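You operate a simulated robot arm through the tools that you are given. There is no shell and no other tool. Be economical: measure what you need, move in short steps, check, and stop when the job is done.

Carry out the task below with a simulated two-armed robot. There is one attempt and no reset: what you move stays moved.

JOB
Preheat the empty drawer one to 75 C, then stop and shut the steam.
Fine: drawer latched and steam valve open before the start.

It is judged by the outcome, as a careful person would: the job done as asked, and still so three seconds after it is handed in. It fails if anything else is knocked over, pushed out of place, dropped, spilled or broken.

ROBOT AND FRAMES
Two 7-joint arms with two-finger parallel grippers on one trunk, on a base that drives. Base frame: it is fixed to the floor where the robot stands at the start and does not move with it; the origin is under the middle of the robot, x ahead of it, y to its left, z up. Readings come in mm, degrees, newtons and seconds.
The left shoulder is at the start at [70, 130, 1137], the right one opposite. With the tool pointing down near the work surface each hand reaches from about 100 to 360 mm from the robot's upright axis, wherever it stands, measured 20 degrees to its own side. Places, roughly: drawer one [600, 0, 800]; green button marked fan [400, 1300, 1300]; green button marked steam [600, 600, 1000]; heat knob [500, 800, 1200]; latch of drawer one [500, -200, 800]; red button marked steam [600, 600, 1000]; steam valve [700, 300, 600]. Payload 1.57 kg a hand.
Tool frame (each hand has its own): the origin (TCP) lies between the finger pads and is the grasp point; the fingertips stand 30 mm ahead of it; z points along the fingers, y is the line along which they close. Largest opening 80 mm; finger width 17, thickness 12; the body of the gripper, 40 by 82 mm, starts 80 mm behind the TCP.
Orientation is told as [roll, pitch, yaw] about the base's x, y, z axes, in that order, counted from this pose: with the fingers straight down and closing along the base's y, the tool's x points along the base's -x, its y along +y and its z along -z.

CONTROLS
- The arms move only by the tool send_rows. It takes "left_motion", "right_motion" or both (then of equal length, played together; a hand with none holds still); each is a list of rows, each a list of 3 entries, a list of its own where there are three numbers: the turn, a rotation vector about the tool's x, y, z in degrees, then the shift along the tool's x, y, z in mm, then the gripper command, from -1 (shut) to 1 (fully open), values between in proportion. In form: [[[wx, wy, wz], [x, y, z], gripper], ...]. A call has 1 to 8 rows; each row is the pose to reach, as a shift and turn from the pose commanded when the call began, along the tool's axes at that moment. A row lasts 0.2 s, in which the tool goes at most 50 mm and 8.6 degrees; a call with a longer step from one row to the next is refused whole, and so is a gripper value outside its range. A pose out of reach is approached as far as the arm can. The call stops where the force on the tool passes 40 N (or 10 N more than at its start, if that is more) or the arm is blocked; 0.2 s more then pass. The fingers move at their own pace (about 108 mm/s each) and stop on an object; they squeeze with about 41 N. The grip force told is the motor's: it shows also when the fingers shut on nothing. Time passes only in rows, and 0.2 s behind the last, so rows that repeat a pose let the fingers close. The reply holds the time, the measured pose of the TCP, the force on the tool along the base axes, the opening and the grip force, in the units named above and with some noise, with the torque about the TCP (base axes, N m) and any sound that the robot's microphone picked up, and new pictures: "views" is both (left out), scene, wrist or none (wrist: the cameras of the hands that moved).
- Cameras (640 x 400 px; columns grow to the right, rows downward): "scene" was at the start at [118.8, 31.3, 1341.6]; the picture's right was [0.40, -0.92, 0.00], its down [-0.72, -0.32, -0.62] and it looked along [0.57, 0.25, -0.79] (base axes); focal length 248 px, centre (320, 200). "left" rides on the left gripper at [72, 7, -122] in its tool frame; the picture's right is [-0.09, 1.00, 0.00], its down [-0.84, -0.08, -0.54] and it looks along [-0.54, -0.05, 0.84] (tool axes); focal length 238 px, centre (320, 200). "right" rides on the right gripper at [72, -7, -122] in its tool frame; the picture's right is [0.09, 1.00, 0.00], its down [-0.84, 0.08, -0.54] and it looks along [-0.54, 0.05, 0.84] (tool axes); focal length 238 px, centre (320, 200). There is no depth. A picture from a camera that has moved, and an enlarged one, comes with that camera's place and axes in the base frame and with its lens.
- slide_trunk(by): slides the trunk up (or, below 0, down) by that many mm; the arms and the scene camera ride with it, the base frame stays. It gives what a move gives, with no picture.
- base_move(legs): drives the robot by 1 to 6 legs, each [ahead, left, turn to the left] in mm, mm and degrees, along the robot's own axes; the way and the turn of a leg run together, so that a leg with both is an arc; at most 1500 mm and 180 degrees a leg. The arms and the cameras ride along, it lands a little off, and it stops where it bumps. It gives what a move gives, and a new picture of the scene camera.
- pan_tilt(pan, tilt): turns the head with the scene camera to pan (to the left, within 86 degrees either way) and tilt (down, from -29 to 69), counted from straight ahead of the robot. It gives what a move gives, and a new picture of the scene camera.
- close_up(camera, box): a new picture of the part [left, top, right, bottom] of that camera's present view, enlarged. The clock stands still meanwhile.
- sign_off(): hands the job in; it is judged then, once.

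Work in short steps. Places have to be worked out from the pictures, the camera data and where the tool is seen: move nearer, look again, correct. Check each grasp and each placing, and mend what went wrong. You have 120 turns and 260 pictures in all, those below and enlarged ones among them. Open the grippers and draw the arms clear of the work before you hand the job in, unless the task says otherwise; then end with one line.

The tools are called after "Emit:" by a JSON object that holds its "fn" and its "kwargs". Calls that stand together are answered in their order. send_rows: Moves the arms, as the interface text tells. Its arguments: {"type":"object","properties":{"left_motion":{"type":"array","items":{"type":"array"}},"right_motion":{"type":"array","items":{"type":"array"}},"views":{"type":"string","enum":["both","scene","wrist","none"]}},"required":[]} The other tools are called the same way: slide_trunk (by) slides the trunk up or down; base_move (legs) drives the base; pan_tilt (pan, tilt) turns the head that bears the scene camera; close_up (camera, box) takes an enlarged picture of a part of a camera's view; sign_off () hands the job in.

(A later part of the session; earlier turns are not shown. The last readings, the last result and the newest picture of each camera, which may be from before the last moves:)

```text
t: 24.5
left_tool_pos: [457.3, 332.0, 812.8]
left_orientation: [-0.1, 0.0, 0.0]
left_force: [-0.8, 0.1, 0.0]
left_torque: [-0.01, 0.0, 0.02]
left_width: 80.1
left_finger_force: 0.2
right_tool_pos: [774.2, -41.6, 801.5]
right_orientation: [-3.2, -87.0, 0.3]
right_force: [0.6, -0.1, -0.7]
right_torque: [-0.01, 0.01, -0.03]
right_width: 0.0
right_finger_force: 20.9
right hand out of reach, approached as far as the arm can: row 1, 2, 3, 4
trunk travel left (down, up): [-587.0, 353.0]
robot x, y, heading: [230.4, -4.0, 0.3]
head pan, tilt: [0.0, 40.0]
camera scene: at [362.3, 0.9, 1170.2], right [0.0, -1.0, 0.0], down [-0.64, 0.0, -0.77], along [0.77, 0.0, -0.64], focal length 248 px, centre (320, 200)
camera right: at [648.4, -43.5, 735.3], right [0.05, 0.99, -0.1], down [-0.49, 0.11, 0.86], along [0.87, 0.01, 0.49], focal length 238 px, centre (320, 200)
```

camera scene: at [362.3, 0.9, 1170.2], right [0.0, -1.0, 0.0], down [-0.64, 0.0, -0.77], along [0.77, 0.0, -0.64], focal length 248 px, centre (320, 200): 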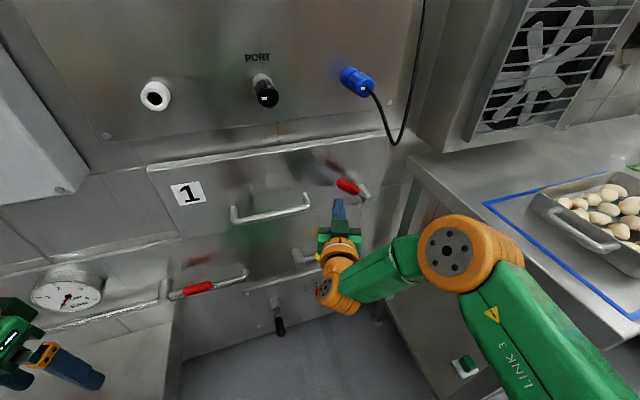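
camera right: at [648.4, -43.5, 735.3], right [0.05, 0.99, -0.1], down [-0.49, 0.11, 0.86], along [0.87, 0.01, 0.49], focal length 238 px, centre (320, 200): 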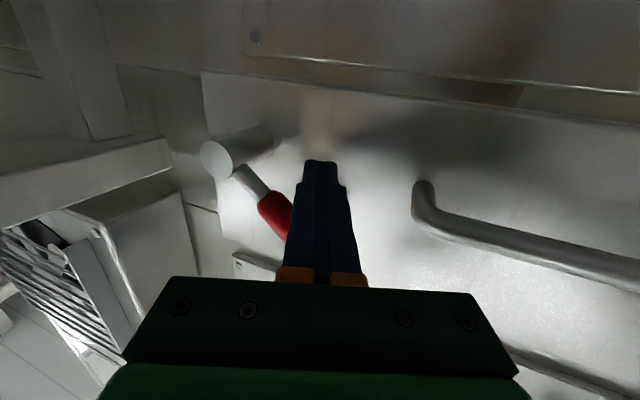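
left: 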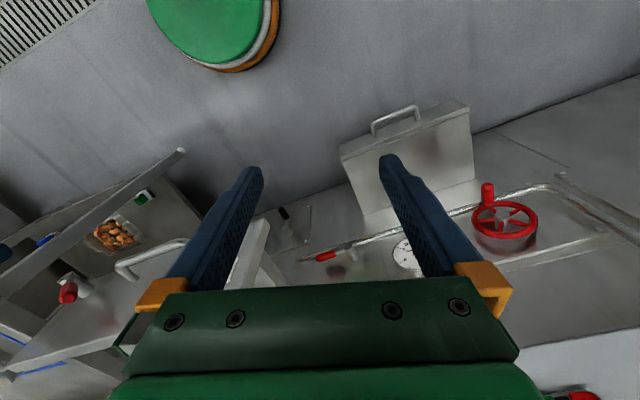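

The hand is under the arm but limited sideways. I lower 15 mm more and rotate the base 4° right to bring the fist under the latch arm.

Emit:
{"fn": "slide_trunk", "kwargs": {"by": -15}}

Emit:
{"fn": "base_move", "kwargs": {"legs": [[0, 0, -4]]}}

Emit:
{"fn": "close_up", "kwargs": {"camera": "right", "box": [0, 0, 640, 400]}}

```text
t: 25.1
left_tool_pos: [455.2, 333.4, 796.8]
left_orientation: [0.1, 0.0, 0.0]
left_force: [-0.3, 0.4, -0.3]
left_torque: [0.05, -0.02, 0.04]
left_width: 80.0
left_finger_force: 0.1
right_tool_pos: [772.4, -42.7, 785.3]
right_orientation: [-3.3, -86.9, 0.2]
right_force: [-0.4, -0.5, 0.2]
right_torque: [-0.01, 0.0, 0.0]
right_width: 0.0
right_finger_force: 21.0
trunk travel left (down, up): [-572.0, 368.0]
robot x, y, heading: [227.4, -2.6, -0.1]
head pan, tilt: [0.0, 40.0]
```

```text
t: 26.0
left_tool_pos: [477.3, 316.2, 796.8]
left_orientation: [-0.1, 0.0, -4.0]
left_force: [-0.5, -0.2, 0.1]
left_torque: [0.01, -0.02, 0.02]
left_width: 80.1
left_finger_force: 0.0
right_tool_pos: [769.2, -78.4, 785.7]
right_orientation: [-3.5, -86.9, -3.5]
right_force: [-0.5, -0.3, -0.1]
right_torque: [-0.03, 0.0, -0.01]
right_width: 0.0
right_finger_force: 21.7
trunk travel left (down, up): [-572.0, 368.0]
robot x, y, heading: [225.3, 1.0, -3.8]
head pan, tilt: [0.0, 40.0]
camera scene: at [362.1, -8.2, 1155.2], right [-0.07, -1.0, 0.0], down [-0.64, 0.04, -0.77], along [0.76, -0.05, -0.64], focal length 248 px, centre (320, 200)
```

scene: 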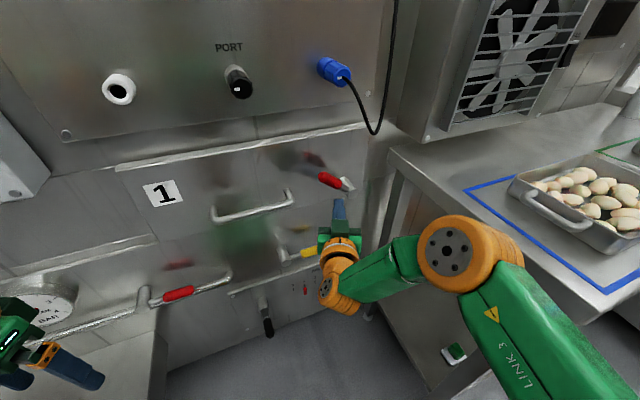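

```text
1.00 times, centred on (320, 200) of right (not enlarged: the box is as wide or as high as the picture)
camera zoom: at [644.5, -72.1, 720.1], right [0.12, 0.99, -0.1], down [-0.48, 0.14, 0.86], along [0.87, -0.05, 0.49], focal length 238 px, centre (320, 200)
```

zoom: 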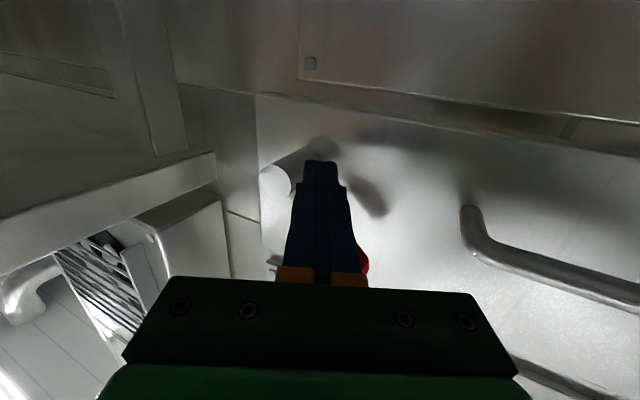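

The fist is under the latch arm, beside the hub. I push upward gently.

Emit:
{"fn": "send_rows", "kwargs": {"right_motion": [[[0, 0, 0], [-12, 0, 0], -1], [[0, 0, 0], [-24, 0, 0], -1], [[0, 0, 0], [-36, 0, 0], -1], [[0, 0, 0], [-48, 0, 0], -1], [[0, 0, 0], [-60, 0, 0], -1]], "views": "both"}}

```text
t: 27.2
left_tool_pos: [482.7, 314.1, 796.1]
left_orientation: [0.0, 0.3, -4.3]
left_force: [-0.6, 0.2, 0.1]
left_torque: [-0.05, -0.04, 0.0]
left_width: 80.0
left_finger_force: 0.1
right_tool_pos: [774.0, -86.4, 832.4]
right_orientation: [-4.8, -85.4, -2.9]
right_force: [6.3, -6.5, -15.3]
right_torque: [0.13, 0.52, -0.23]
right_width: 0.0
right_finger_force: 20.9
trunk travel left (down, up): [-572.0, 368.0]
robot x, y, heading: [224.1, 0.9, -4.4]
head pan, tilt: [0.0, 40.0]
stopped in row 5 (right hand): the force on the tool passed its limit at 48 N (the readings are from after the stop); the commanded pose is now the measured one
camera scene: at [367.2, -9.8, 1154.6], right [-0.07, -1.0, 0.0], down [-0.64, 0.05, -0.76], along [0.76, -0.06, -0.65], focal length 248 px, centre (320, 200)
camera right: at [648.2, -77.3, 770.2], right [0.13, 0.99, -0.1], down [-0.46, 0.15, 0.88], along [0.88, -0.07, 0.47], focal length 238 px, centre (320, 200)
```

scene: 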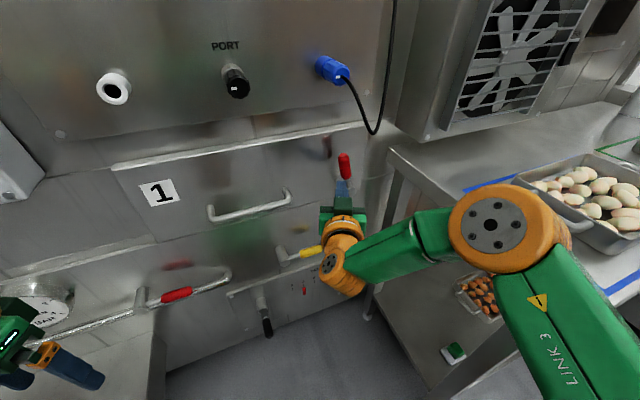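
right: 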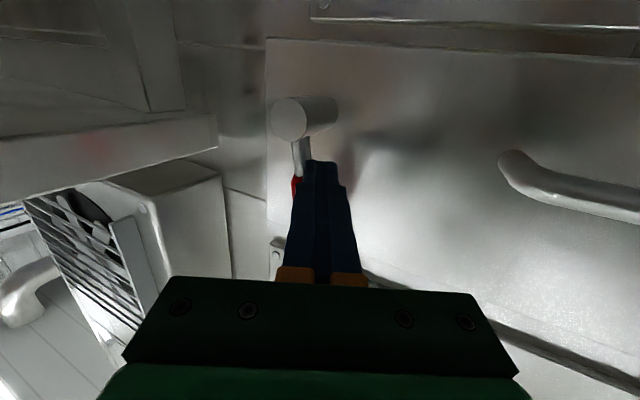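

The latch turned to upright. I push it sideways to the right higher up, to see whether it turns further or sits at its stop.

Emit:
{"fn": "send_rows", "kwargs": {"right_motion": [[[0, 0, 0], [0, 10, 0], -1], [[0, 0, 0], [-20, 10, 0], -1], [[0, 0, 0], [-35, 10, 0], -1], [[0, 0, 0], [-35, -2, 0], -1], [[0, 0, 0], [-35, -14, 0], -1], [[0, 0, 0], [-35, -26, 0], -1], [[0, 0, 0], [-35, -38, 0], -1], [[0, 0, 0], [-35, -50, 0], -1]], "views": "both"}}

```text
t: 27.7
left_tool_pos: [480.1, 314.3, 797.3]
left_orientation: [-0.3, 0.0, -4.3]
left_force: [0.6, 0.0, 0.4]
left_torque: [-0.01, -0.04, 0.03]
left_width: 79.9
left_finger_force: 0.0
right_tool_pos: [769.6, -76.6, 837.0]
right_orientation: [-6.7, -84.9, -1.4]
right_force: [-0.1, 0.1, -0.4]
right_torque: [0.0, 0.01, -0.06]
right_width: 0.1
right_finger_force: 20.7
trunk travel left (down, up): [-572.0, 368.0]
robot x, y, heading: [224.3, 1.6, -4.1]
head pan, tilt: [0.0, 40.0]
stopped in row 2 (right hand): the force on the tool passed its limit at 52 N (the readings are from after the stop); the commanded pose is now the measured one
camera scene: at [361.5, -7.7, 1155.7], right [-0.08, -1.0, 0.0], down [-0.64, 0.05, -0.77], along [0.76, -0.06, -0.64], focal length 248 px, centre (320, 200)
camera right: at [644.0, -67.9, 776.2], right [0.13, 0.99, -0.1], down [-0.45, 0.15, 0.88], along [0.88, -0.07, 0.46], focal length 238 px, centre (320, 200)
```

scene: 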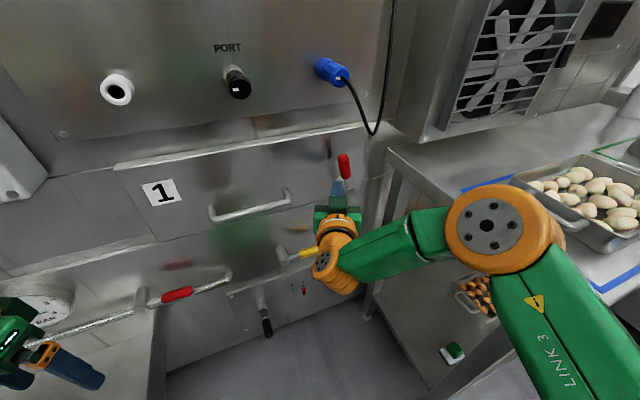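
right: 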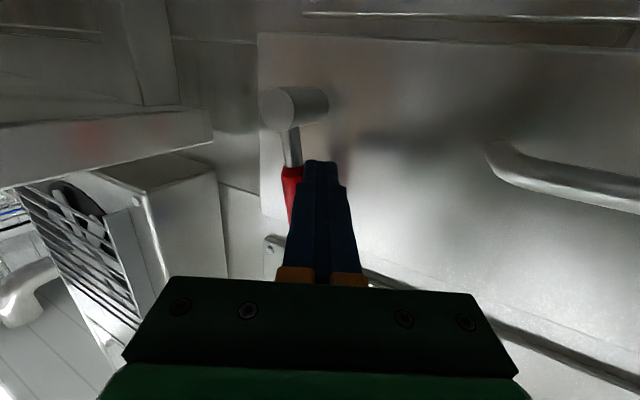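

Now free of force. I push to the right from here.

Emit:
{"fn": "send_rows", "kwargs": {"right_motion": [[[0, 0, 0], [-8, 0, 0], -1], [[0, 0, 0], [-8, -10, 0], -1], [[0, 0, 0], [-8, -20, 0], -1], [[0, 0, 0], [-8, -30, 0], -1], [[0, 0, 0], [-8, -40, 0], -1], [[0, 0, 0], [-5, -50, 0], -1]], "views": "both"}}

```text
t: 29.1
left_tool_pos: [480.2, 313.5, 796.7]
left_orientation: [0.1, 0.1, -4.3]
left_force: [0.2, 1.2, -0.3]
left_torque: [0.01, 0.01, 0.02]
left_width: 79.9
left_finger_force: 0.2
right_tool_pos: [763.5, -129.8, 840.6]
right_orientation: [-5.3, -84.9, -2.7]
right_force: [0.2, 1.1, -0.3]
right_torque: [0.03, -0.01, -0.01]
right_width: 0.0
right_finger_force: 21.3
trunk travel left (down, up): [-572.0, 368.0]
robot x, y, heading: [227.5, 1.1, -4.3]
head pan, tilt: [0.0, 40.0]
camera scene: at [361.7, -10.0, 1155.2], right [-0.08, -1.0, 0.0], down [-0.64, 0.05, -0.77], along [0.76, -0.06, -0.64], focal length 248 px, centre (320, 200)
camera right: at [637.5, -119.6, 780.2], right [0.13, 0.99, -0.1], down [-0.45, 0.15, 0.88], along [0.88, -0.07, 0.46], focal length 238 px, centre (320, 200)
```

scene: 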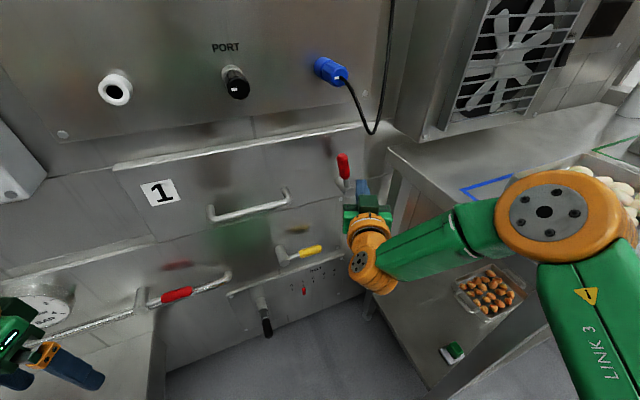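
right: 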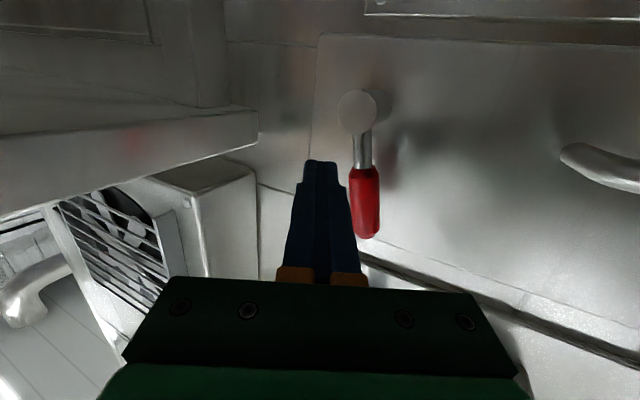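

The arm stays upright with the finger now to its right. I go back to its left, deeper, and push right once to confirm it is at its end stop.

Emit:
{"fn": "send_rows", "kwargs": {"right_motion": [[[0, 0, 0], [0, 0, -40], -1], [[0, 0, 0], [-5, 40, -40], -1], [[0, 0, 0], [-10, 80, -40], -1], [[0, 0, 0], [-10, 80, -5], -1], [[0, 0, 0], [-10, 80, 20], -1], [[0, 0, 0], [-10, 65, 20], -1], [[0, 0, 0], [-10, 50, 20], -1], [[0, 0, 0], [-10, 35, 20], -1]], "views": "both"}}

```text
t: 30.9
left_tool_pos: [481.7, 320.3, 794.1]
left_orientation: [-0.6, 0.1, -4.1]
left_force: [-0.1, -0.6, 0.3]
left_torque: [-0.02, -0.02, -0.03]
left_width: 79.9
left_finger_force: 0.1
right_tool_pos: [791.0, -85.5, 848.2]
right_orientation: [-10.3, -84.8, 2.9]
right_force: [9.8, 21.4, 3.0]
right_torque: [0.07, -0.08, 0.7]
right_width: 0.1
right_finger_force: 20.8
trunk travel left (down, up): [-572.0, 368.0]
robot x, y, heading: [227.2, -2.1, -3.9]
head pan, tilt: [0.0, 40.0]
camera scene: at [364.9, -0.2, 1154.8], right [-0.07, -1.0, 0.01], down [-0.64, 0.04, -0.76], along [0.76, -0.06, -0.64], focal length 248 px, centre (320, 200)
camera right: at [665.1, -77.5, 787.5], right [0.12, 0.99, -0.11], down [-0.45, 0.15, 0.88], along [0.89, -0.06, 0.46], focal length 238 px, centre (320, 200)
```

scene: 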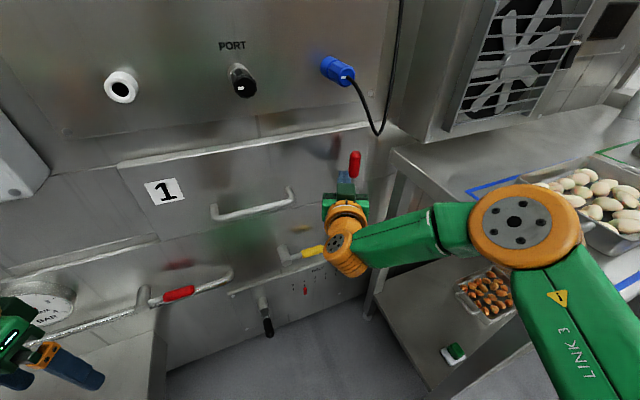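
right: 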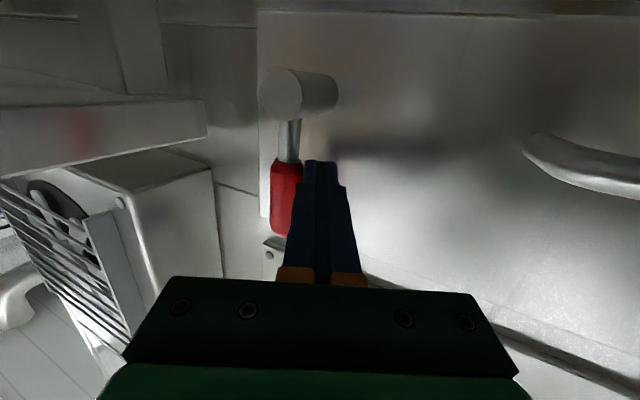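

The latch resists at 21 N: it is at its upright end stop, i.e. latched. I withdraw the hand and zoom on the levers below.

Emit:
{"fn": "send_rows", "kwargs": {"right_motion": [[[0, 0, 0], [0, 15, 0], -1], [[0, 0, 0], [0, 20, -40], -1], [[0, 0, 0], [0, 20, -80], -1], [[0, 0, 0], [0, 20, -120], -1], [[0, 0, 0], [0, 20, -160], -1]], "views": "scene"}}

Emit:
{"fn": "close_up", "kwargs": {"camera": "scene", "box": [120, 120, 400, 340]}}

```text
t: 32.1
left_tool_pos: [480.3, 313.9, 796.9]
left_orientation: [-0.1, -0.1, -4.3]
left_force: [-0.8, -0.1, -0.2]
left_torque: [-0.02, -0.03, 0.01]
left_width: 80.1
left_finger_force: 0.0
right_tool_pos: [635.4, -55.4, 863.4]
right_orientation: [-6.0, -85.0, -1.9]
right_force: [-0.2, -1.1, -0.1]
right_torque: [-0.03, 0.01, -0.01]
right_width: 0.1
right_finger_force: 21.2
trunk travel left (down, up): [-572.0, 368.0]
robot x, y, heading: [225.6, 0.7, -4.5]
head pan, tilt: [0.0, 40.0]
camera scene: at [360.9, -9.3, 1155.3], right [-0.08, -1.0, 0.0], down [-0.64, 0.05, -0.77], along [0.76, -0.06, -0.64], focal length 248 px, centre (320, 200)
```

scene: 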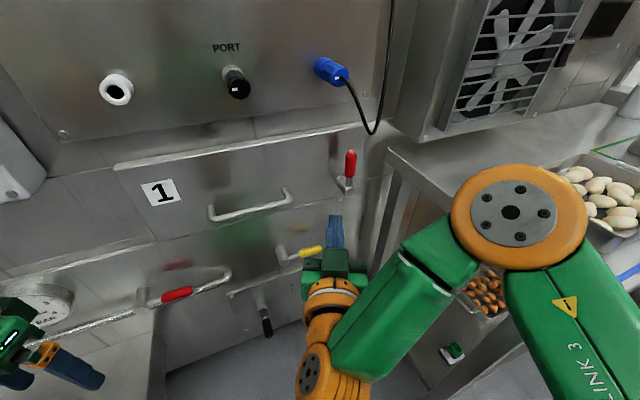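

```text
1.82 times, centred on (260, 230) of scene
camera zoom: at [360.9, -9.3, 1155.3], right [-0.08, -1.0, 0.0], down [-0.64, 0.05, -0.77], along [0.76, -0.06, -0.64], focal length 451 px, centre (429, 146)
```

zoom: 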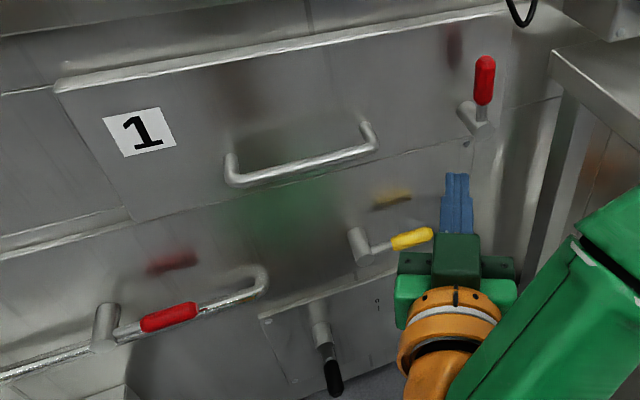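

The lever valve on the pipe (≈[690,310,600]) matches the listed "steam valve"; everything listed fits a wall turned ~17°. I back a little and turn left to face the wall, then look at the lever.

Emit:
{"fn": "base_move", "kwargs": {"legs": [[-60, 0, 0], [0, 0, 21.5]]}}

Emit:
{"fn": "pan_tilt", "kwargs": {"pan": 15, "tilt": 50}}

Emit:
{"fn": "close_up", "kwargs": {"camera": "scene", "box": [100, 100, 400, 300]}}

```text
t: 34.2
left_tool_pos: [286.9, 388.2, 796.1]
left_orientation: [0.0, 0.0, 17.4]
left_force: [1.0, 0.2, -0.5]
left_torque: [0.01, 0.01, 0.01]
left_width: 80.2
left_finger_force: 0.0
right_tool_pos: [567.5, 103.0, 862.5]
right_orientation: [-5.3, -84.9, 19.0]
right_force: [0.1, -0.7, 0.0]
right_torque: [0.01, 0.0, -0.03]
right_width: 0.3
right_finger_force: 21.2
trunk travel left (down, up): [-572.0, 368.0]
robot x, y, heading: [170.0, 2.4, 17.2]
head pan, tilt: [0.0, 40.0]
camera scene: at [296.1, 45.2, 1155.2], right [0.3, -0.95, 0.0], down [-0.61, -0.19, -0.77], along [0.73, 0.23, -0.64], focal length 248 px, centre (320, 200)
```

scene: 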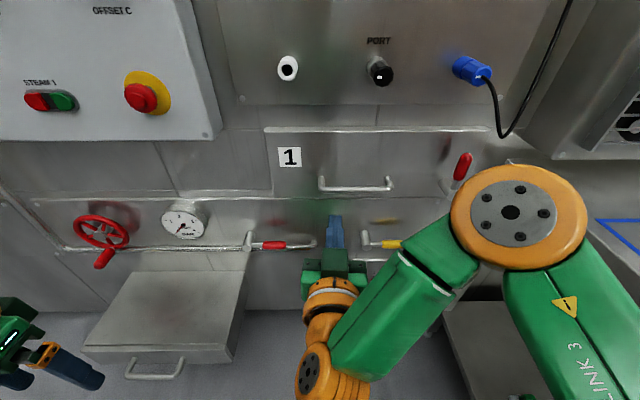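

```text
t: 35.0
left_tool_pos: [285.9, 388.3, 797.7]
left_orientation: [0.0, 0.0, 17.4]
left_force: [0.3, 0.0, -0.1]
left_torque: [0.03, -0.01, 0.01]
left_width: 80.0
left_finger_force: 0.1
right_tool_pos: [567.4, 104.8, 862.2]
right_orientation: [-5.2, -84.9, 18.9]
right_force: [0.0, -0.2, 0.1]
right_torque: [-0.01, 0.04, -0.05]
right_width: 0.3
right_finger_force: 20.7
trunk travel left (down, up): [-572.0, 368.0]
robot x, y, heading: [168.4, 3.0, 17.5]
head pan, tilt: [15.0, 50.0]
camera scene: at [280.1, 61.0, 1141.0], right [0.54, -0.84, 0.0], down [-0.65, -0.41, -0.64], along [0.54, 0.34, -0.77], focal length 248 px, centre (320, 200)
```

scene: 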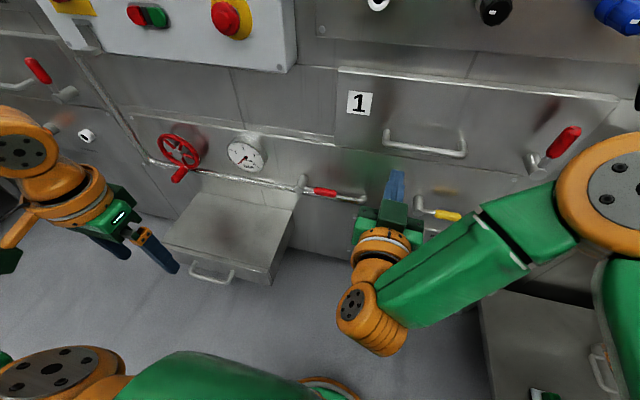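

```text
2.00 times, centred on (250, 200) of scene
camera zoom: at [280.1, 61.0, 1141.0], right [0.54, -0.84, 0.0], down [-0.65, -0.41, -0.64], along [0.54, 0.34, -0.77], focal length 496 px, centre (460, 200)
```

zoom: 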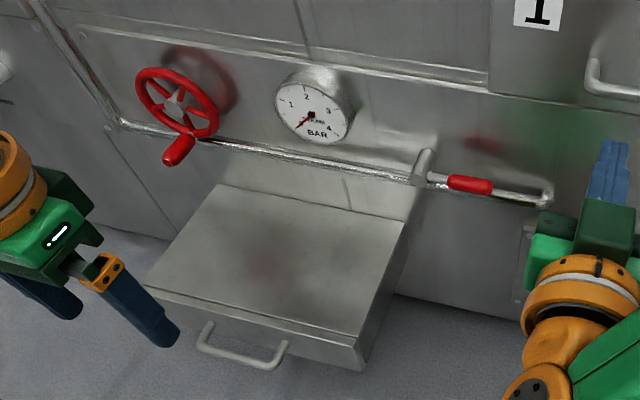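

The view is now square to the wall. I zoom tightly on the lever, gauge and drawer-2 side for labels.

Emit:
{"fn": "close_up", "kwargs": {"camera": "scene", "box": [280, 160, 380, 222]}}

Emit:
{"fn": "close_up", "kwargs": {"camera": "scene", "box": [150, 125, 280, 200]}}

Emit:
{"fn": "close_up", "kwargs": {"camera": "scene", "box": [0, 30, 150, 170]}}

```text
6.40 times, centred on (330, 191) of scene
camera zoom: at [280.1, 61.0, 1141.0], right [0.54, -0.84, 0.0], down [-0.65, -0.41, -0.64], along [0.54, 0.34, -0.77], focal length 1588 px, centre (256, 258)
```

zoom: 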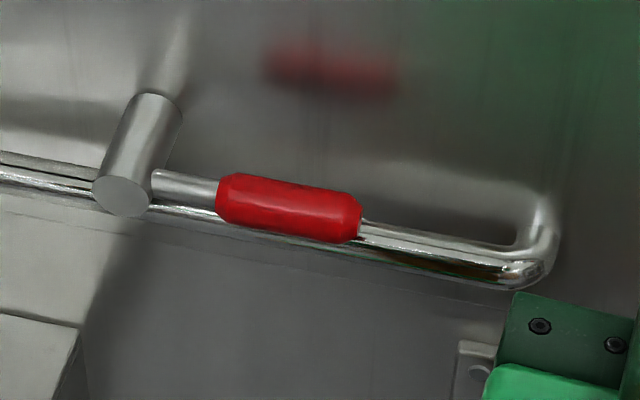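

```text
4.92 times, centred on (215, 162) of scene
camera zoom: at [280.1, 61.0, 1141.0], right [0.54, -0.84, 0.0], down [-0.65, -0.41, -0.64], along [0.54, 0.34, -0.77], focal length 1222 px, centre (837, 385)
```

zoom: 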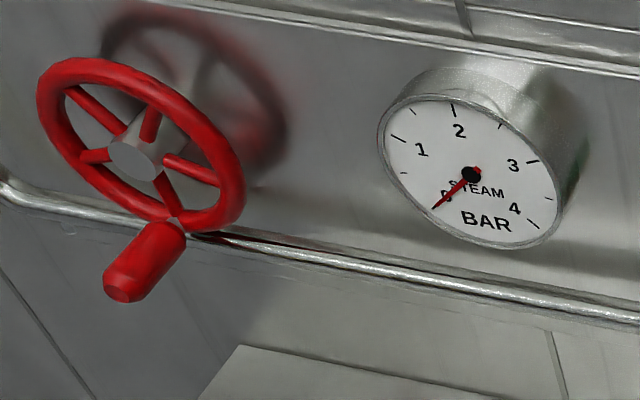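

```text
2.86 times, centred on (75, 100) of scene
camera zoom: at [280.1, 61.0, 1141.0], right [0.54, -0.84, 0.0], down [-0.65, -0.41, -0.64], along [0.54, 0.34, -0.77], focal length 709 px, centre (1020, 486)
```

zoom: 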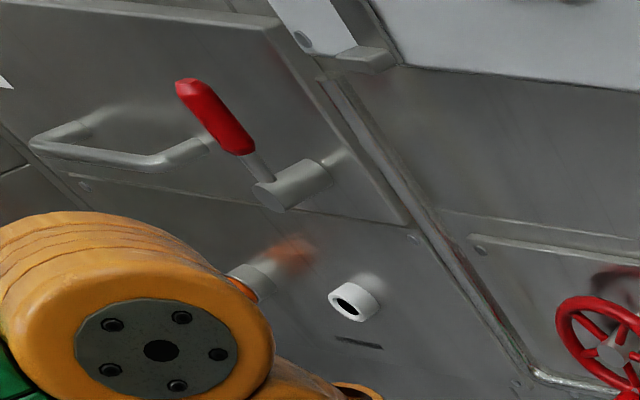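

Pressure reads 0 bar and the lever lies along the pipe. I move left 160 mm and lower the trunk 300 mm so that the right fist comes just below the lever for a closer look.

Emit:
{"fn": "base_move", "kwargs": {"legs": [[0, 160, 0]]}}

Emit:
{"fn": "slide_trunk", "kwargs": {"by": -300}}

Emit:
{"fn": "close_up", "kwargs": {"camera": "right", "box": [0, 0, 640, 400]}}

Emit:
{"fn": "close_up", "kwargs": {"camera": "scene", "box": [0, 0, 640, 400]}}

```text
t: 36.4
left_tool_pos: [239.3, 542.4, 796.7]
left_orientation: [-0.1, -0.1, 17.2]
left_force: [0.2, -0.2, -0.3]
left_torque: [0.01, -0.02, -0.01]
left_width: 80.0
left_finger_force: 0.1
right_tool_pos: [519.7, 256.5, 862.5]
right_orientation: [-5.1, -84.9, 18.7]
right_force: [0.6, 0.3, 0.6]
right_torque: [-0.02, 0.01, -0.02]
right_width: 0.0
right_finger_force: 21.4
trunk travel left (down, up): [-572.0, 368.0]
robot x, y, heading: [121.1, 160.6, 17.3]
head pan, tilt: [15.0, 50.0]
camera scene: at [232.3, 214.4, 1141.0], right [0.53, -0.85, 0.0], down [-0.65, -0.41, -0.64], along [0.54, 0.34, -0.77], focal length 248 px, centre (320, 200)
```

scene: 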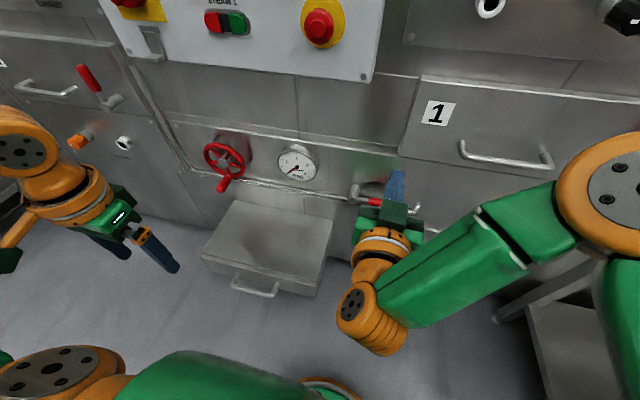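

```text
t: 39.4
left_tool_pos: [238.8, 542.4, 496.3]
left_orientation: [-0.1, 0.0, 17.1]
left_force: [-0.1, 0.5, 0.4]
left_torque: [-0.03, 0.02, -0.01]
left_width: 80.3
left_finger_force: 0.0
right_tool_pos: [518.5, 257.2, 562.3]
right_orientation: [-5.2, -84.9, 18.8]
right_force: [0.5, -0.1, 0.6]
right_torque: [0.0, -0.02, -0.03]
right_width: 0.2
right_finger_force: 21.5
trunk travel left (down, up): [-272.0, 668.0]
robot x, y, heading: [118.5, 157.5, 17.1]
head pan, tilt: [15.0, 50.0]
```

```text
1.00 times, centred on (320, 200) of right (not enlarged: the box is as wide or as high as the picture)
camera zoom: at [398.1, 218.1, 501.9], right [-0.24, 0.97, -0.1], down [-0.47, -0.03, 0.88], along [0.85, 0.26, 0.46], focal length 238 px, centre (320, 200)
```

zoom: 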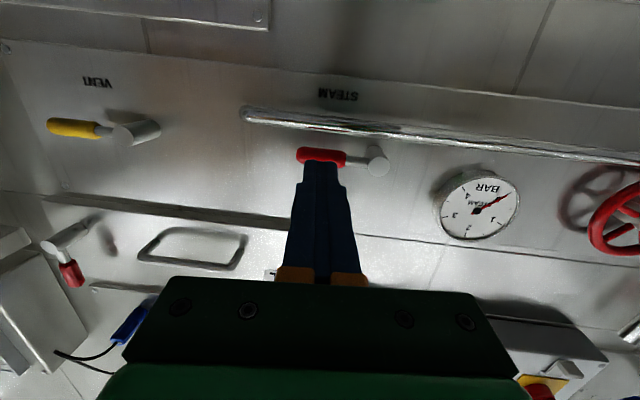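

```text
1.00 times, centred on (320, 200) of scene (not enlarged: the box is as wide or as high as the picture)
camera zoom: at [232.2, 214.6, 841.0], right [0.53, -0.85, 0.0], down [-0.65, -0.41, -0.64], along [0.54, 0.34, -0.77], focal length 248 px, centre (320, 200)
```

zoom: 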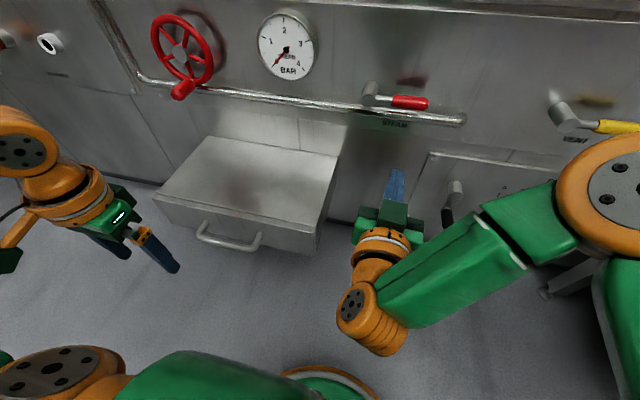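

Labels show: the red lever is "STEAM", the yellow one "VENT". I zoom for position marks.

Emit:
{"fn": "close_up", "kwargs": {"camera": "right", "box": [220, 80, 420, 200]}}

Emit:
{"fn": "close_up", "kwargs": {"camera": "scene", "box": [330, 70, 490, 150]}}

Emit:
{"fn": "close_up", "kwargs": {"camera": "right", "box": [20, 60, 200, 160]}}

```text
3.20 times, centred on (320, 140) of right
camera zoom: at [398.1, 218.1, 501.9], right [-0.24, 0.97, -0.1], down [-0.47, -0.03, 0.88], along [0.85, 0.26, 0.46], focal length 763 px, centre (320, 392)
```

zoom: 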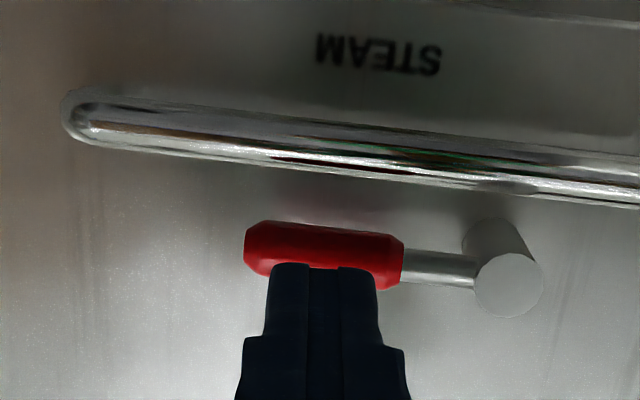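

```text
4.00 times, centred on (410, 110) of scene
camera zoom: at [232.2, 214.6, 841.0], right [0.53, -0.85, 0.0], down [-0.65, -0.41, -0.64], along [0.54, 0.34, -0.77], focal length 993 px, centre (-40, 560)
```

zoom: 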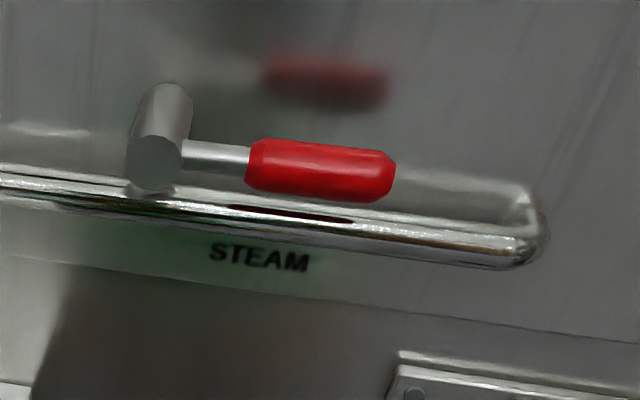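

```text
3.56 times, centred on (110, 110) of right
camera zoom: at [398.1, 218.1, 501.9], right [-0.24, 0.97, -0.1], down [-0.47, -0.03, 0.88], along [0.85, 0.26, 0.46], focal length 848 px, centre (1067, 520)
```

zoom: 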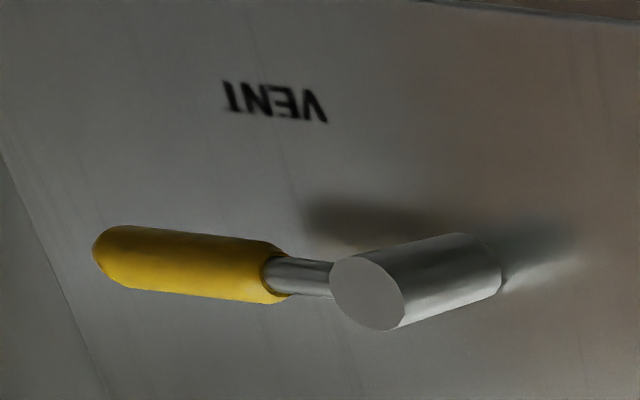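

No marks. I test the lever: bring the fist in just under the grip (≈z 598, depth ≈755 along the wall normal) and nudge up, watching the gauge.

Emit:
{"fn": "send_rows", "kwargs": {"right_motion": [[[0, 0, 0], [-8, 0, 40], -1], [[0, 0, 0], [-15, 0, 80], -1], [[0, 0, 0], [-22, 0, 115], -1], [[0, 0, 0], [-27, 0, 140], -1], [[0, 0, 0], [-29, 0, 155], -1]], "views": "both"}}

```text
t: 40.6
left_tool_pos: [238.6, 543.3, 497.0]
left_orientation: [-0.1, 0.0, 17.3]
left_force: [0.6, 0.5, 0.3]
left_torque: [0.0, 0.02, 0.02]
left_width: 80.0
left_finger_force: 0.0
right_tool_pos: [674.2, 294.6, 578.3]
right_orientation: [-5.7, -84.9, 19.3]
right_force: [-0.2, -0.2, 0.0]
right_torque: [-0.05, -0.01, -0.02]
right_width: 0.1
right_finger_force: 21.4
trunk travel left (down, up): [-272.0, 668.0]
robot x, y, heading: [119.1, 158.4, 17.0]
head pan, tilt: [15.0, 50.0]
camera scene: at [232.3, 214.6, 841.0], right [0.53, -0.85, 0.0], down [-0.65, -0.41, -0.64], along [0.54, 0.34, -0.77], focal length 248 px, centre (320, 200)
camera right: at [552.6, 256.4, 517.3], right [-0.24, 0.97, -0.1], down [-0.47, -0.03, 0.88], along [0.85, 0.26, 0.46], focal length 238 px, centre (320, 200)
```

scene: 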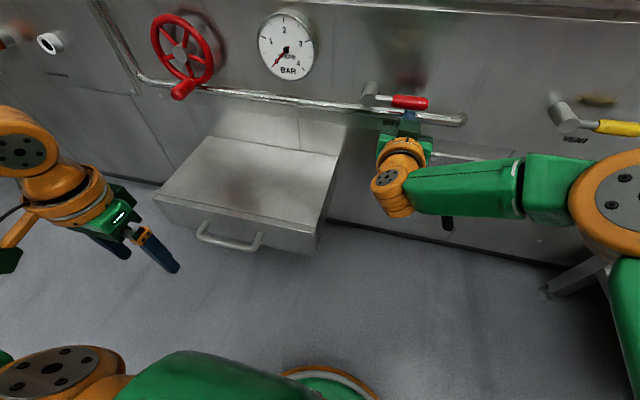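
right: 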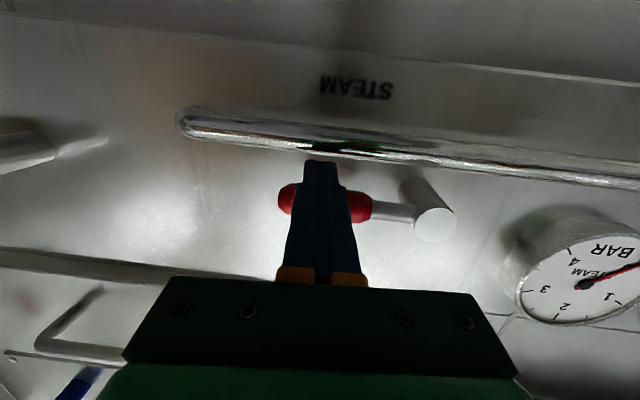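

Fist is under the grip. I lift in small steps, following an arc slightly to the left (toward the hub).

Emit:
{"fn": "send_rows", "kwargs": {"right_motion": [[[0, 0, 0], [-10, 0, 3], -1], [[0, 0, 0], [-20, 0, 5], -1], [[0, 0, 0], [-30, 5, 5], -1], [[0, 0, 0], [-40, 12, 5], -1], [[0, 0, 0], [-50, 20, 5], -1], [[0, 0, 0], [-58, 30, 5], -1]], "views": "both"}}

```text
t: 42.0
left_tool_pos: [239.0, 542.4, 496.0]
left_orientation: [0.1, 0.0, 17.2]
left_force: [-0.1, -0.1, 0.4]
left_torque: [-0.01, -0.01, 0.01]
left_width: 79.8
left_finger_force: 0.1
right_tool_pos: [675.2, 325.9, 634.8]
right_orientation: [-4.3, -84.9, 17.9]
right_force: [0.9, -3.0, 0.2]
right_torque: [0.05, -0.01, -0.01]
right_width: 0.1
right_finger_force: 21.5
trunk travel left (down, up): [-272.0, 668.0]
robot x, y, heading: [117.1, 158.1, 17.3]
head pan, tilt: [15.0, 50.0]
camera scene: at [232.0, 213.9, 841.1], right [0.53, -0.85, 0.0], down [-0.65, -0.41, -0.64], along [0.54, 0.34, -0.77], focal length 248 px, centre (320, 200)
camera right: at [553.1, 287.5, 574.0], right [-0.24, 0.97, -0.1], down [-0.47, -0.03, 0.88], along [0.85, 0.26, 0.46], focal length 238 px, centre (320, 200)
```

scene: 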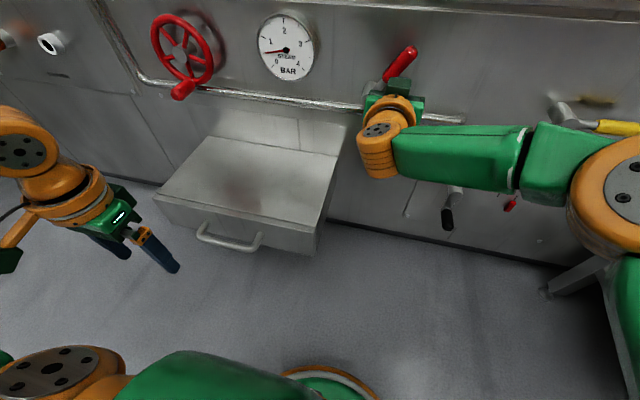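
right: 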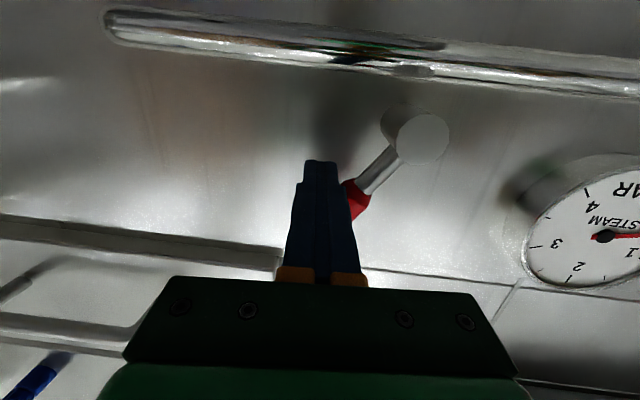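

The gauge rises as the lever lifts — up is open. I continue the arc toward upright.

Emit:
{"fn": "send_rows", "kwargs": {"right_motion": [[[0, 0, 0], [-8, 12, 0], -1], [[0, 0, 0], [-14, 24, 0], -1], [[0, 0, 0], [-18, 36, 0], -1], [[0, 0, 0], [-20, 48, 0], -1], [[0, 0, 0], [-20, 58, 0], -1], [[0, 0, 0], [-20, 58, 0], -1]], "views": "both"}}

Emit:
{"fn": "close_up", "kwargs": {"camera": "scene", "box": [230, 0, 470, 140]}}

```text
t: 42.6
left_tool_pos: [240.9, 540.0, 499.3]
left_orientation: [0.0, -0.1, 17.0]
left_force: [0.5, -0.3, 0.4]
left_torque: [0.02, 0.01, -0.01]
left_width: 79.9
left_finger_force: 0.0
right_tool_pos: [672.1, 337.7, 643.1]
right_orientation: [-3.6, -84.3, 16.1]
right_force: [-4.7, -13.1, -3.7]
right_torque: [0.04, 0.01, -0.09]
right_width: 0.0
right_finger_force: 21.3
trunk travel left (down, up): [-272.0, 668.0]
robot x, y, heading: [118.4, 153.4, 16.7]
head pan, tilt: [15.0, 50.0]
stopped in row 3 (right hand): the force on the tool passed its limit at 51 N (the readings are from after the stop); the commanded pose is now the measured one
camera scene: at [231.6, 211.7, 841.2], right [0.53, -0.85, 0.0], down [-0.65, -0.4, -0.64], along [0.55, 0.34, -0.77], focal length 248 px, centre (320, 200)
camera right: at [549.6, 301.5, 583.9], right [-0.22, 0.97, -0.1], down [-0.46, -0.02, 0.89], along [0.86, 0.24, 0.45], focal length 238 px, centre (320, 200)
```

scene: 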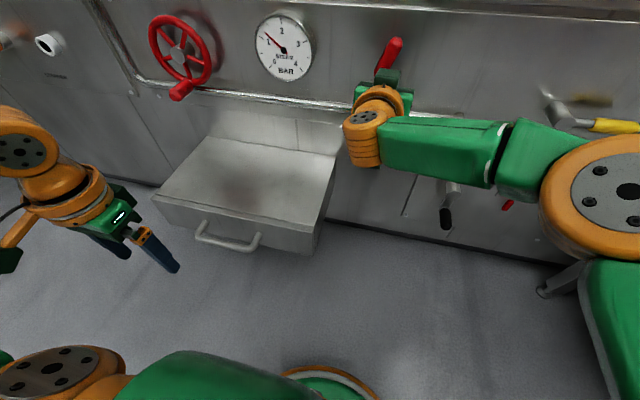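
right: 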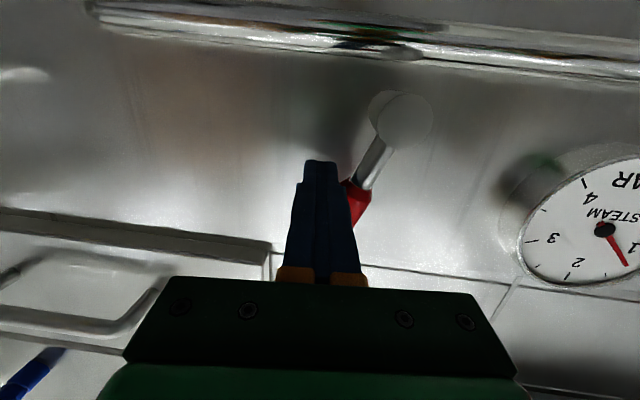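

```text
2.67 times, centred on (350, 70) of scene
camera zoom: at [231.6, 211.7, 841.2], right [0.53, -0.85, 0.0], down [-0.65, -0.4, -0.64], along [0.55, 0.34, -0.77], focal length 662 px, centre (240, 547)
```

zoom: 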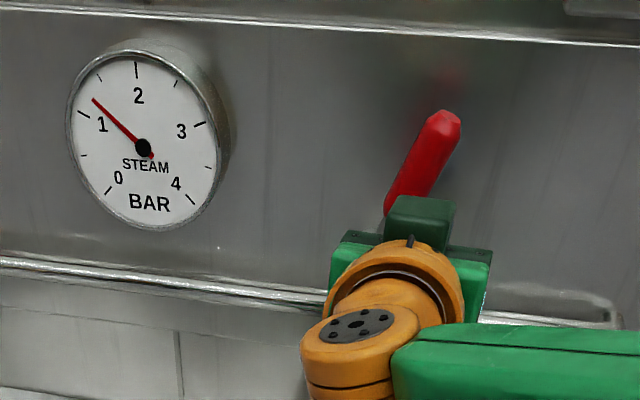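

Now ~1.2 bar at ~65°. I reposition the fist higher along the lever and push it on to the left.

Emit:
{"fn": "send_rows", "kwargs": {"right_motion": [[[0, 0, 0], [0, -8, 0], -1], [[0, 0, 0], [-20, -8, 0], -1], [[0, 0, 0], [-25, -8, 0], -1], [[0, 0, 0], [-25, 4, 0], -1], [[0, 0, 0], [-25, 14, 0], -1], [[0, 0, 0], [-25, 24, 0], -1], [[0, 0, 0], [-25, 34, 0], -1], [[0, 0, 0], [-25, 44, 0], -1]], "views": "both"}}

Emit:
{"fn": "close_up", "kwargs": {"camera": "scene", "box": [230, 0, 470, 140]}}

```text
t: 43.5
left_tool_pos: [243.5, 541.3, 497.2]
left_orientation: [0.1, 0.0, 16.7]
left_force: [-0.3, -1.1, 0.9]
left_torque: [0.0, 0.01, 0.0]
left_width: 80.0
left_finger_force: 0.0
right_tool_pos: [680.0, 331.5, 663.1]
right_orientation: [-4.4, -83.6, 16.4]
right_force: [1.2, -9.5, -8.2]
right_torque: [-0.01, 0.03, -0.06]
right_width: 0.0
right_finger_force: 21.3
trunk travel left (down, up): [-272.0, 668.0]
robot x, y, heading: [119.1, 157.4, 16.3]
head pan, tilt: [15.0, 50.0]
stopped in row 4 (right hand): the force on the tool passed its limit at 45 N (the readings are from after the stop); the commanded pose is now the measured one
camera scene: at [233.7, 211.8, 841.0], right [0.53, -0.85, 0.0], down [-0.65, -0.4, -0.64], along [0.55, 0.34, -0.77], focal length 248 px, centre (320, 200)
camera right: at [555.6, 296.7, 605.0], right [-0.22, 0.97, -0.1], down [-0.45, -0.01, 0.89], along [0.87, 0.24, 0.44], focal length 238 px, centre (320, 200)
```

scene: 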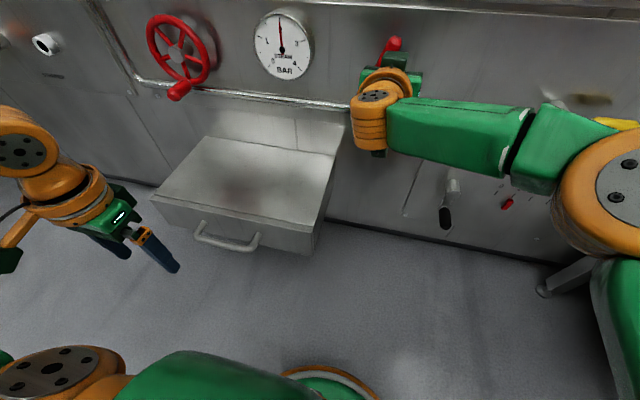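
right: 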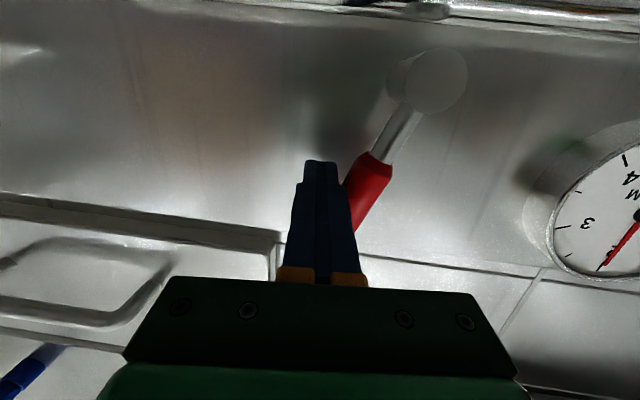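

```text
2.67 times, centred on (350, 70) of scene
camera zoom: at [233.7, 211.8, 841.0], right [0.53, -0.85, 0.0], down [-0.65, -0.4, -0.64], along [0.55, 0.34, -0.77], focal length 662 px, centre (240, 547)
```

zoom: 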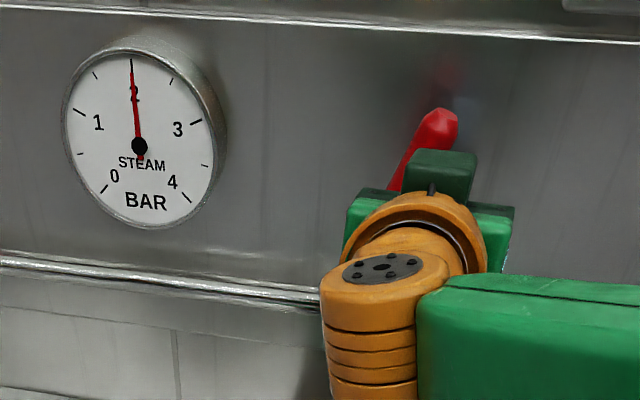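

The gauge now reads 2.0 bar and the lever is at its stop: valve open. I withdraw, raise the trunk and move left to the control panel.

Emit:
{"fn": "send_rows", "kwargs": {"right_motion": [[[0, 0, 0], [0, -12, 0], -1], [[0, 0, 0], [0, -12, -40], -1], [[0, 0, 0], [0, -12, -80], -1], [[0, 0, 0], [0, -12, -120], -1], [[0, 0, 0], [0, -12, -160], -1]], "views": "none"}}

Emit:
{"fn": "slide_trunk", "kwargs": {"by": 320}}

Emit:
{"fn": "base_move", "kwargs": {"legs": [[0, 290, 0]]}}

Emit:
{"fn": "pan_tilt", "kwargs": {"pan": 0, "tilt": 15}}

Emit:
{"fn": "close_up", "kwargs": {"camera": "scene", "box": [120, 80, 520, 330]}}

```text
t: 44.7
left_tool_pos: [242.9, 541.2, 497.2]
left_orientation: [0.0, -0.1, 16.9]
left_force: [0.5, -0.1, 0.0]
left_torque: [-0.03, -0.01, -0.01]
left_width: 80.1
left_finger_force: 0.0
right_tool_pos: [525.2, 290.5, 682.6]
right_orientation: [-5.5, -83.9, 17.9]
right_force: [-0.7, -0.5, -0.3]
right_torque: [-0.03, 0.01, 0.05]
right_width: 0.2
right_finger_force: 21.7
trunk travel left (down, up): [-272.0, 668.0]
robot x, y, heading: [116.4, 157.1, 16.8]
head pan, tilt: [15.0, 50.0]
```

```text
t: 47.9
left_tool_pos: [241.7, 541.4, 816.9]
left_orientation: [0.0, 0.0, 16.8]
left_force: [-0.7, 0.8, -0.6]
left_torque: [-0.03, -0.01, -0.02]
left_width: 80.0
left_finger_force: 0.1
right_tool_pos: [525.9, 289.8, 1003.3]
right_orientation: [-5.4, -83.8, 17.6]
right_force: [-0.4, 0.3, 0.6]
right_torque: [0.02, 0.0, -0.01]
right_width: 0.3
right_finger_force: 21.4
trunk travel left (down, up): [-592.0, 348.0]
robot x, y, heading: [119.9, 154.5, 16.7]
head pan, tilt: [15.0, 50.0]
```

```text
t: 49.9
left_tool_pos: [163.0, 817.9, 817.6]
left_orientation: [-0.1, 0.1, 16.3]
left_force: [-0.3, 0.2, -0.1]
left_torque: [0.0, 0.0, -0.02]
left_width: 80.0
left_finger_force: 0.2
right_tool_pos: [443.9, 563.8, 1001.6]
right_orientation: [-5.2, -83.8, 16.9]
right_force: [0.3, 0.1, 0.3]
right_torque: [0.01, 0.02, 0.0]
right_width: 0.0
right_finger_force: 21.5
trunk travel left (down, up): [-592.0, 348.0]
robot x, y, heading: [35.5, 432.8, 16.3]
head pan, tilt: [15.0, 50.0]
camera scene: at [150.0, 489.9, 1161.0], right [0.52, -0.85, 0.0], down [-0.65, -0.4, -0.64], along [0.55, 0.33, -0.77], focal length 248 px, centre (320, 200)
```

scene: 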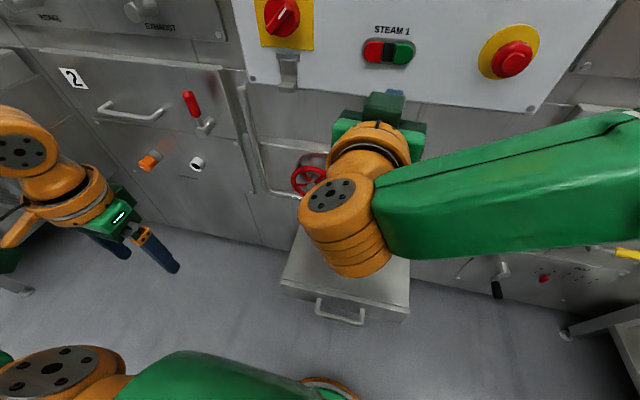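

```text
t: 50.9
left_tool_pos: [162.8, 817.4, 816.7]
left_orientation: [0.0, -0.1, 16.3]
left_force: [-0.2, 0.0, 0.7]
left_torque: [0.04, -0.03, 0.0]
left_width: 80.4
left_finger_force: 0.0
right_tool_pos: [443.2, 565.0, 1002.0]
right_orientation: [-5.4, -83.8, 17.1]
right_force: [0.0, 0.2, -0.8]
right_torque: [0.02, -0.02, 0.0]
right_width: 0.0
right_finger_force: 21.1
trunk travel left (down, up): [-592.0, 348.0]
robot x, y, heading: [35.1, 434.8, 16.5]
head pan, tilt: [0.0, 15.0]
camera scene: at [173.7, 476.5, 1214.6], right [0.28, -0.96, 0.0], down [-0.25, -0.07, -0.97], along [0.93, 0.27, -0.26], focal length 248 px, centre (320, 200)
```

scene: 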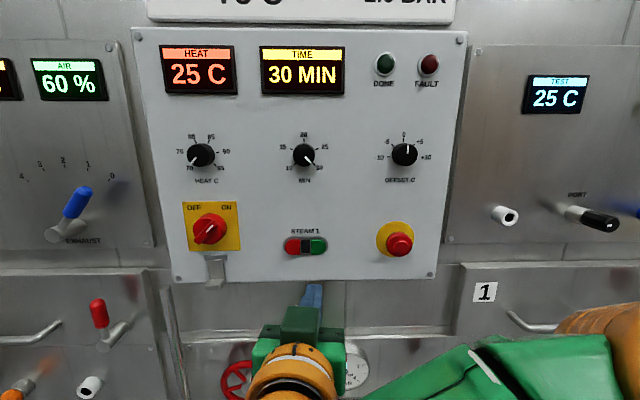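

```text
1.60 times, centred on (320, 205) of scene
camera zoom: at [173.7, 476.5, 1214.6], right [0.28, -0.96, 0.0], down [-0.25, -0.07, -0.97], along [0.93, 0.27, -0.26], focal length 397 px, centre (320, 192)
```

zoom: 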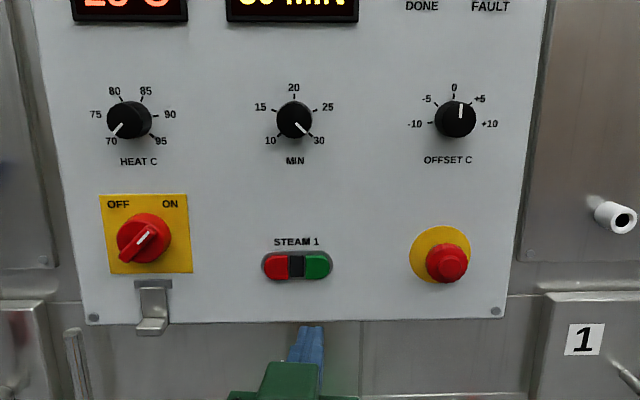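

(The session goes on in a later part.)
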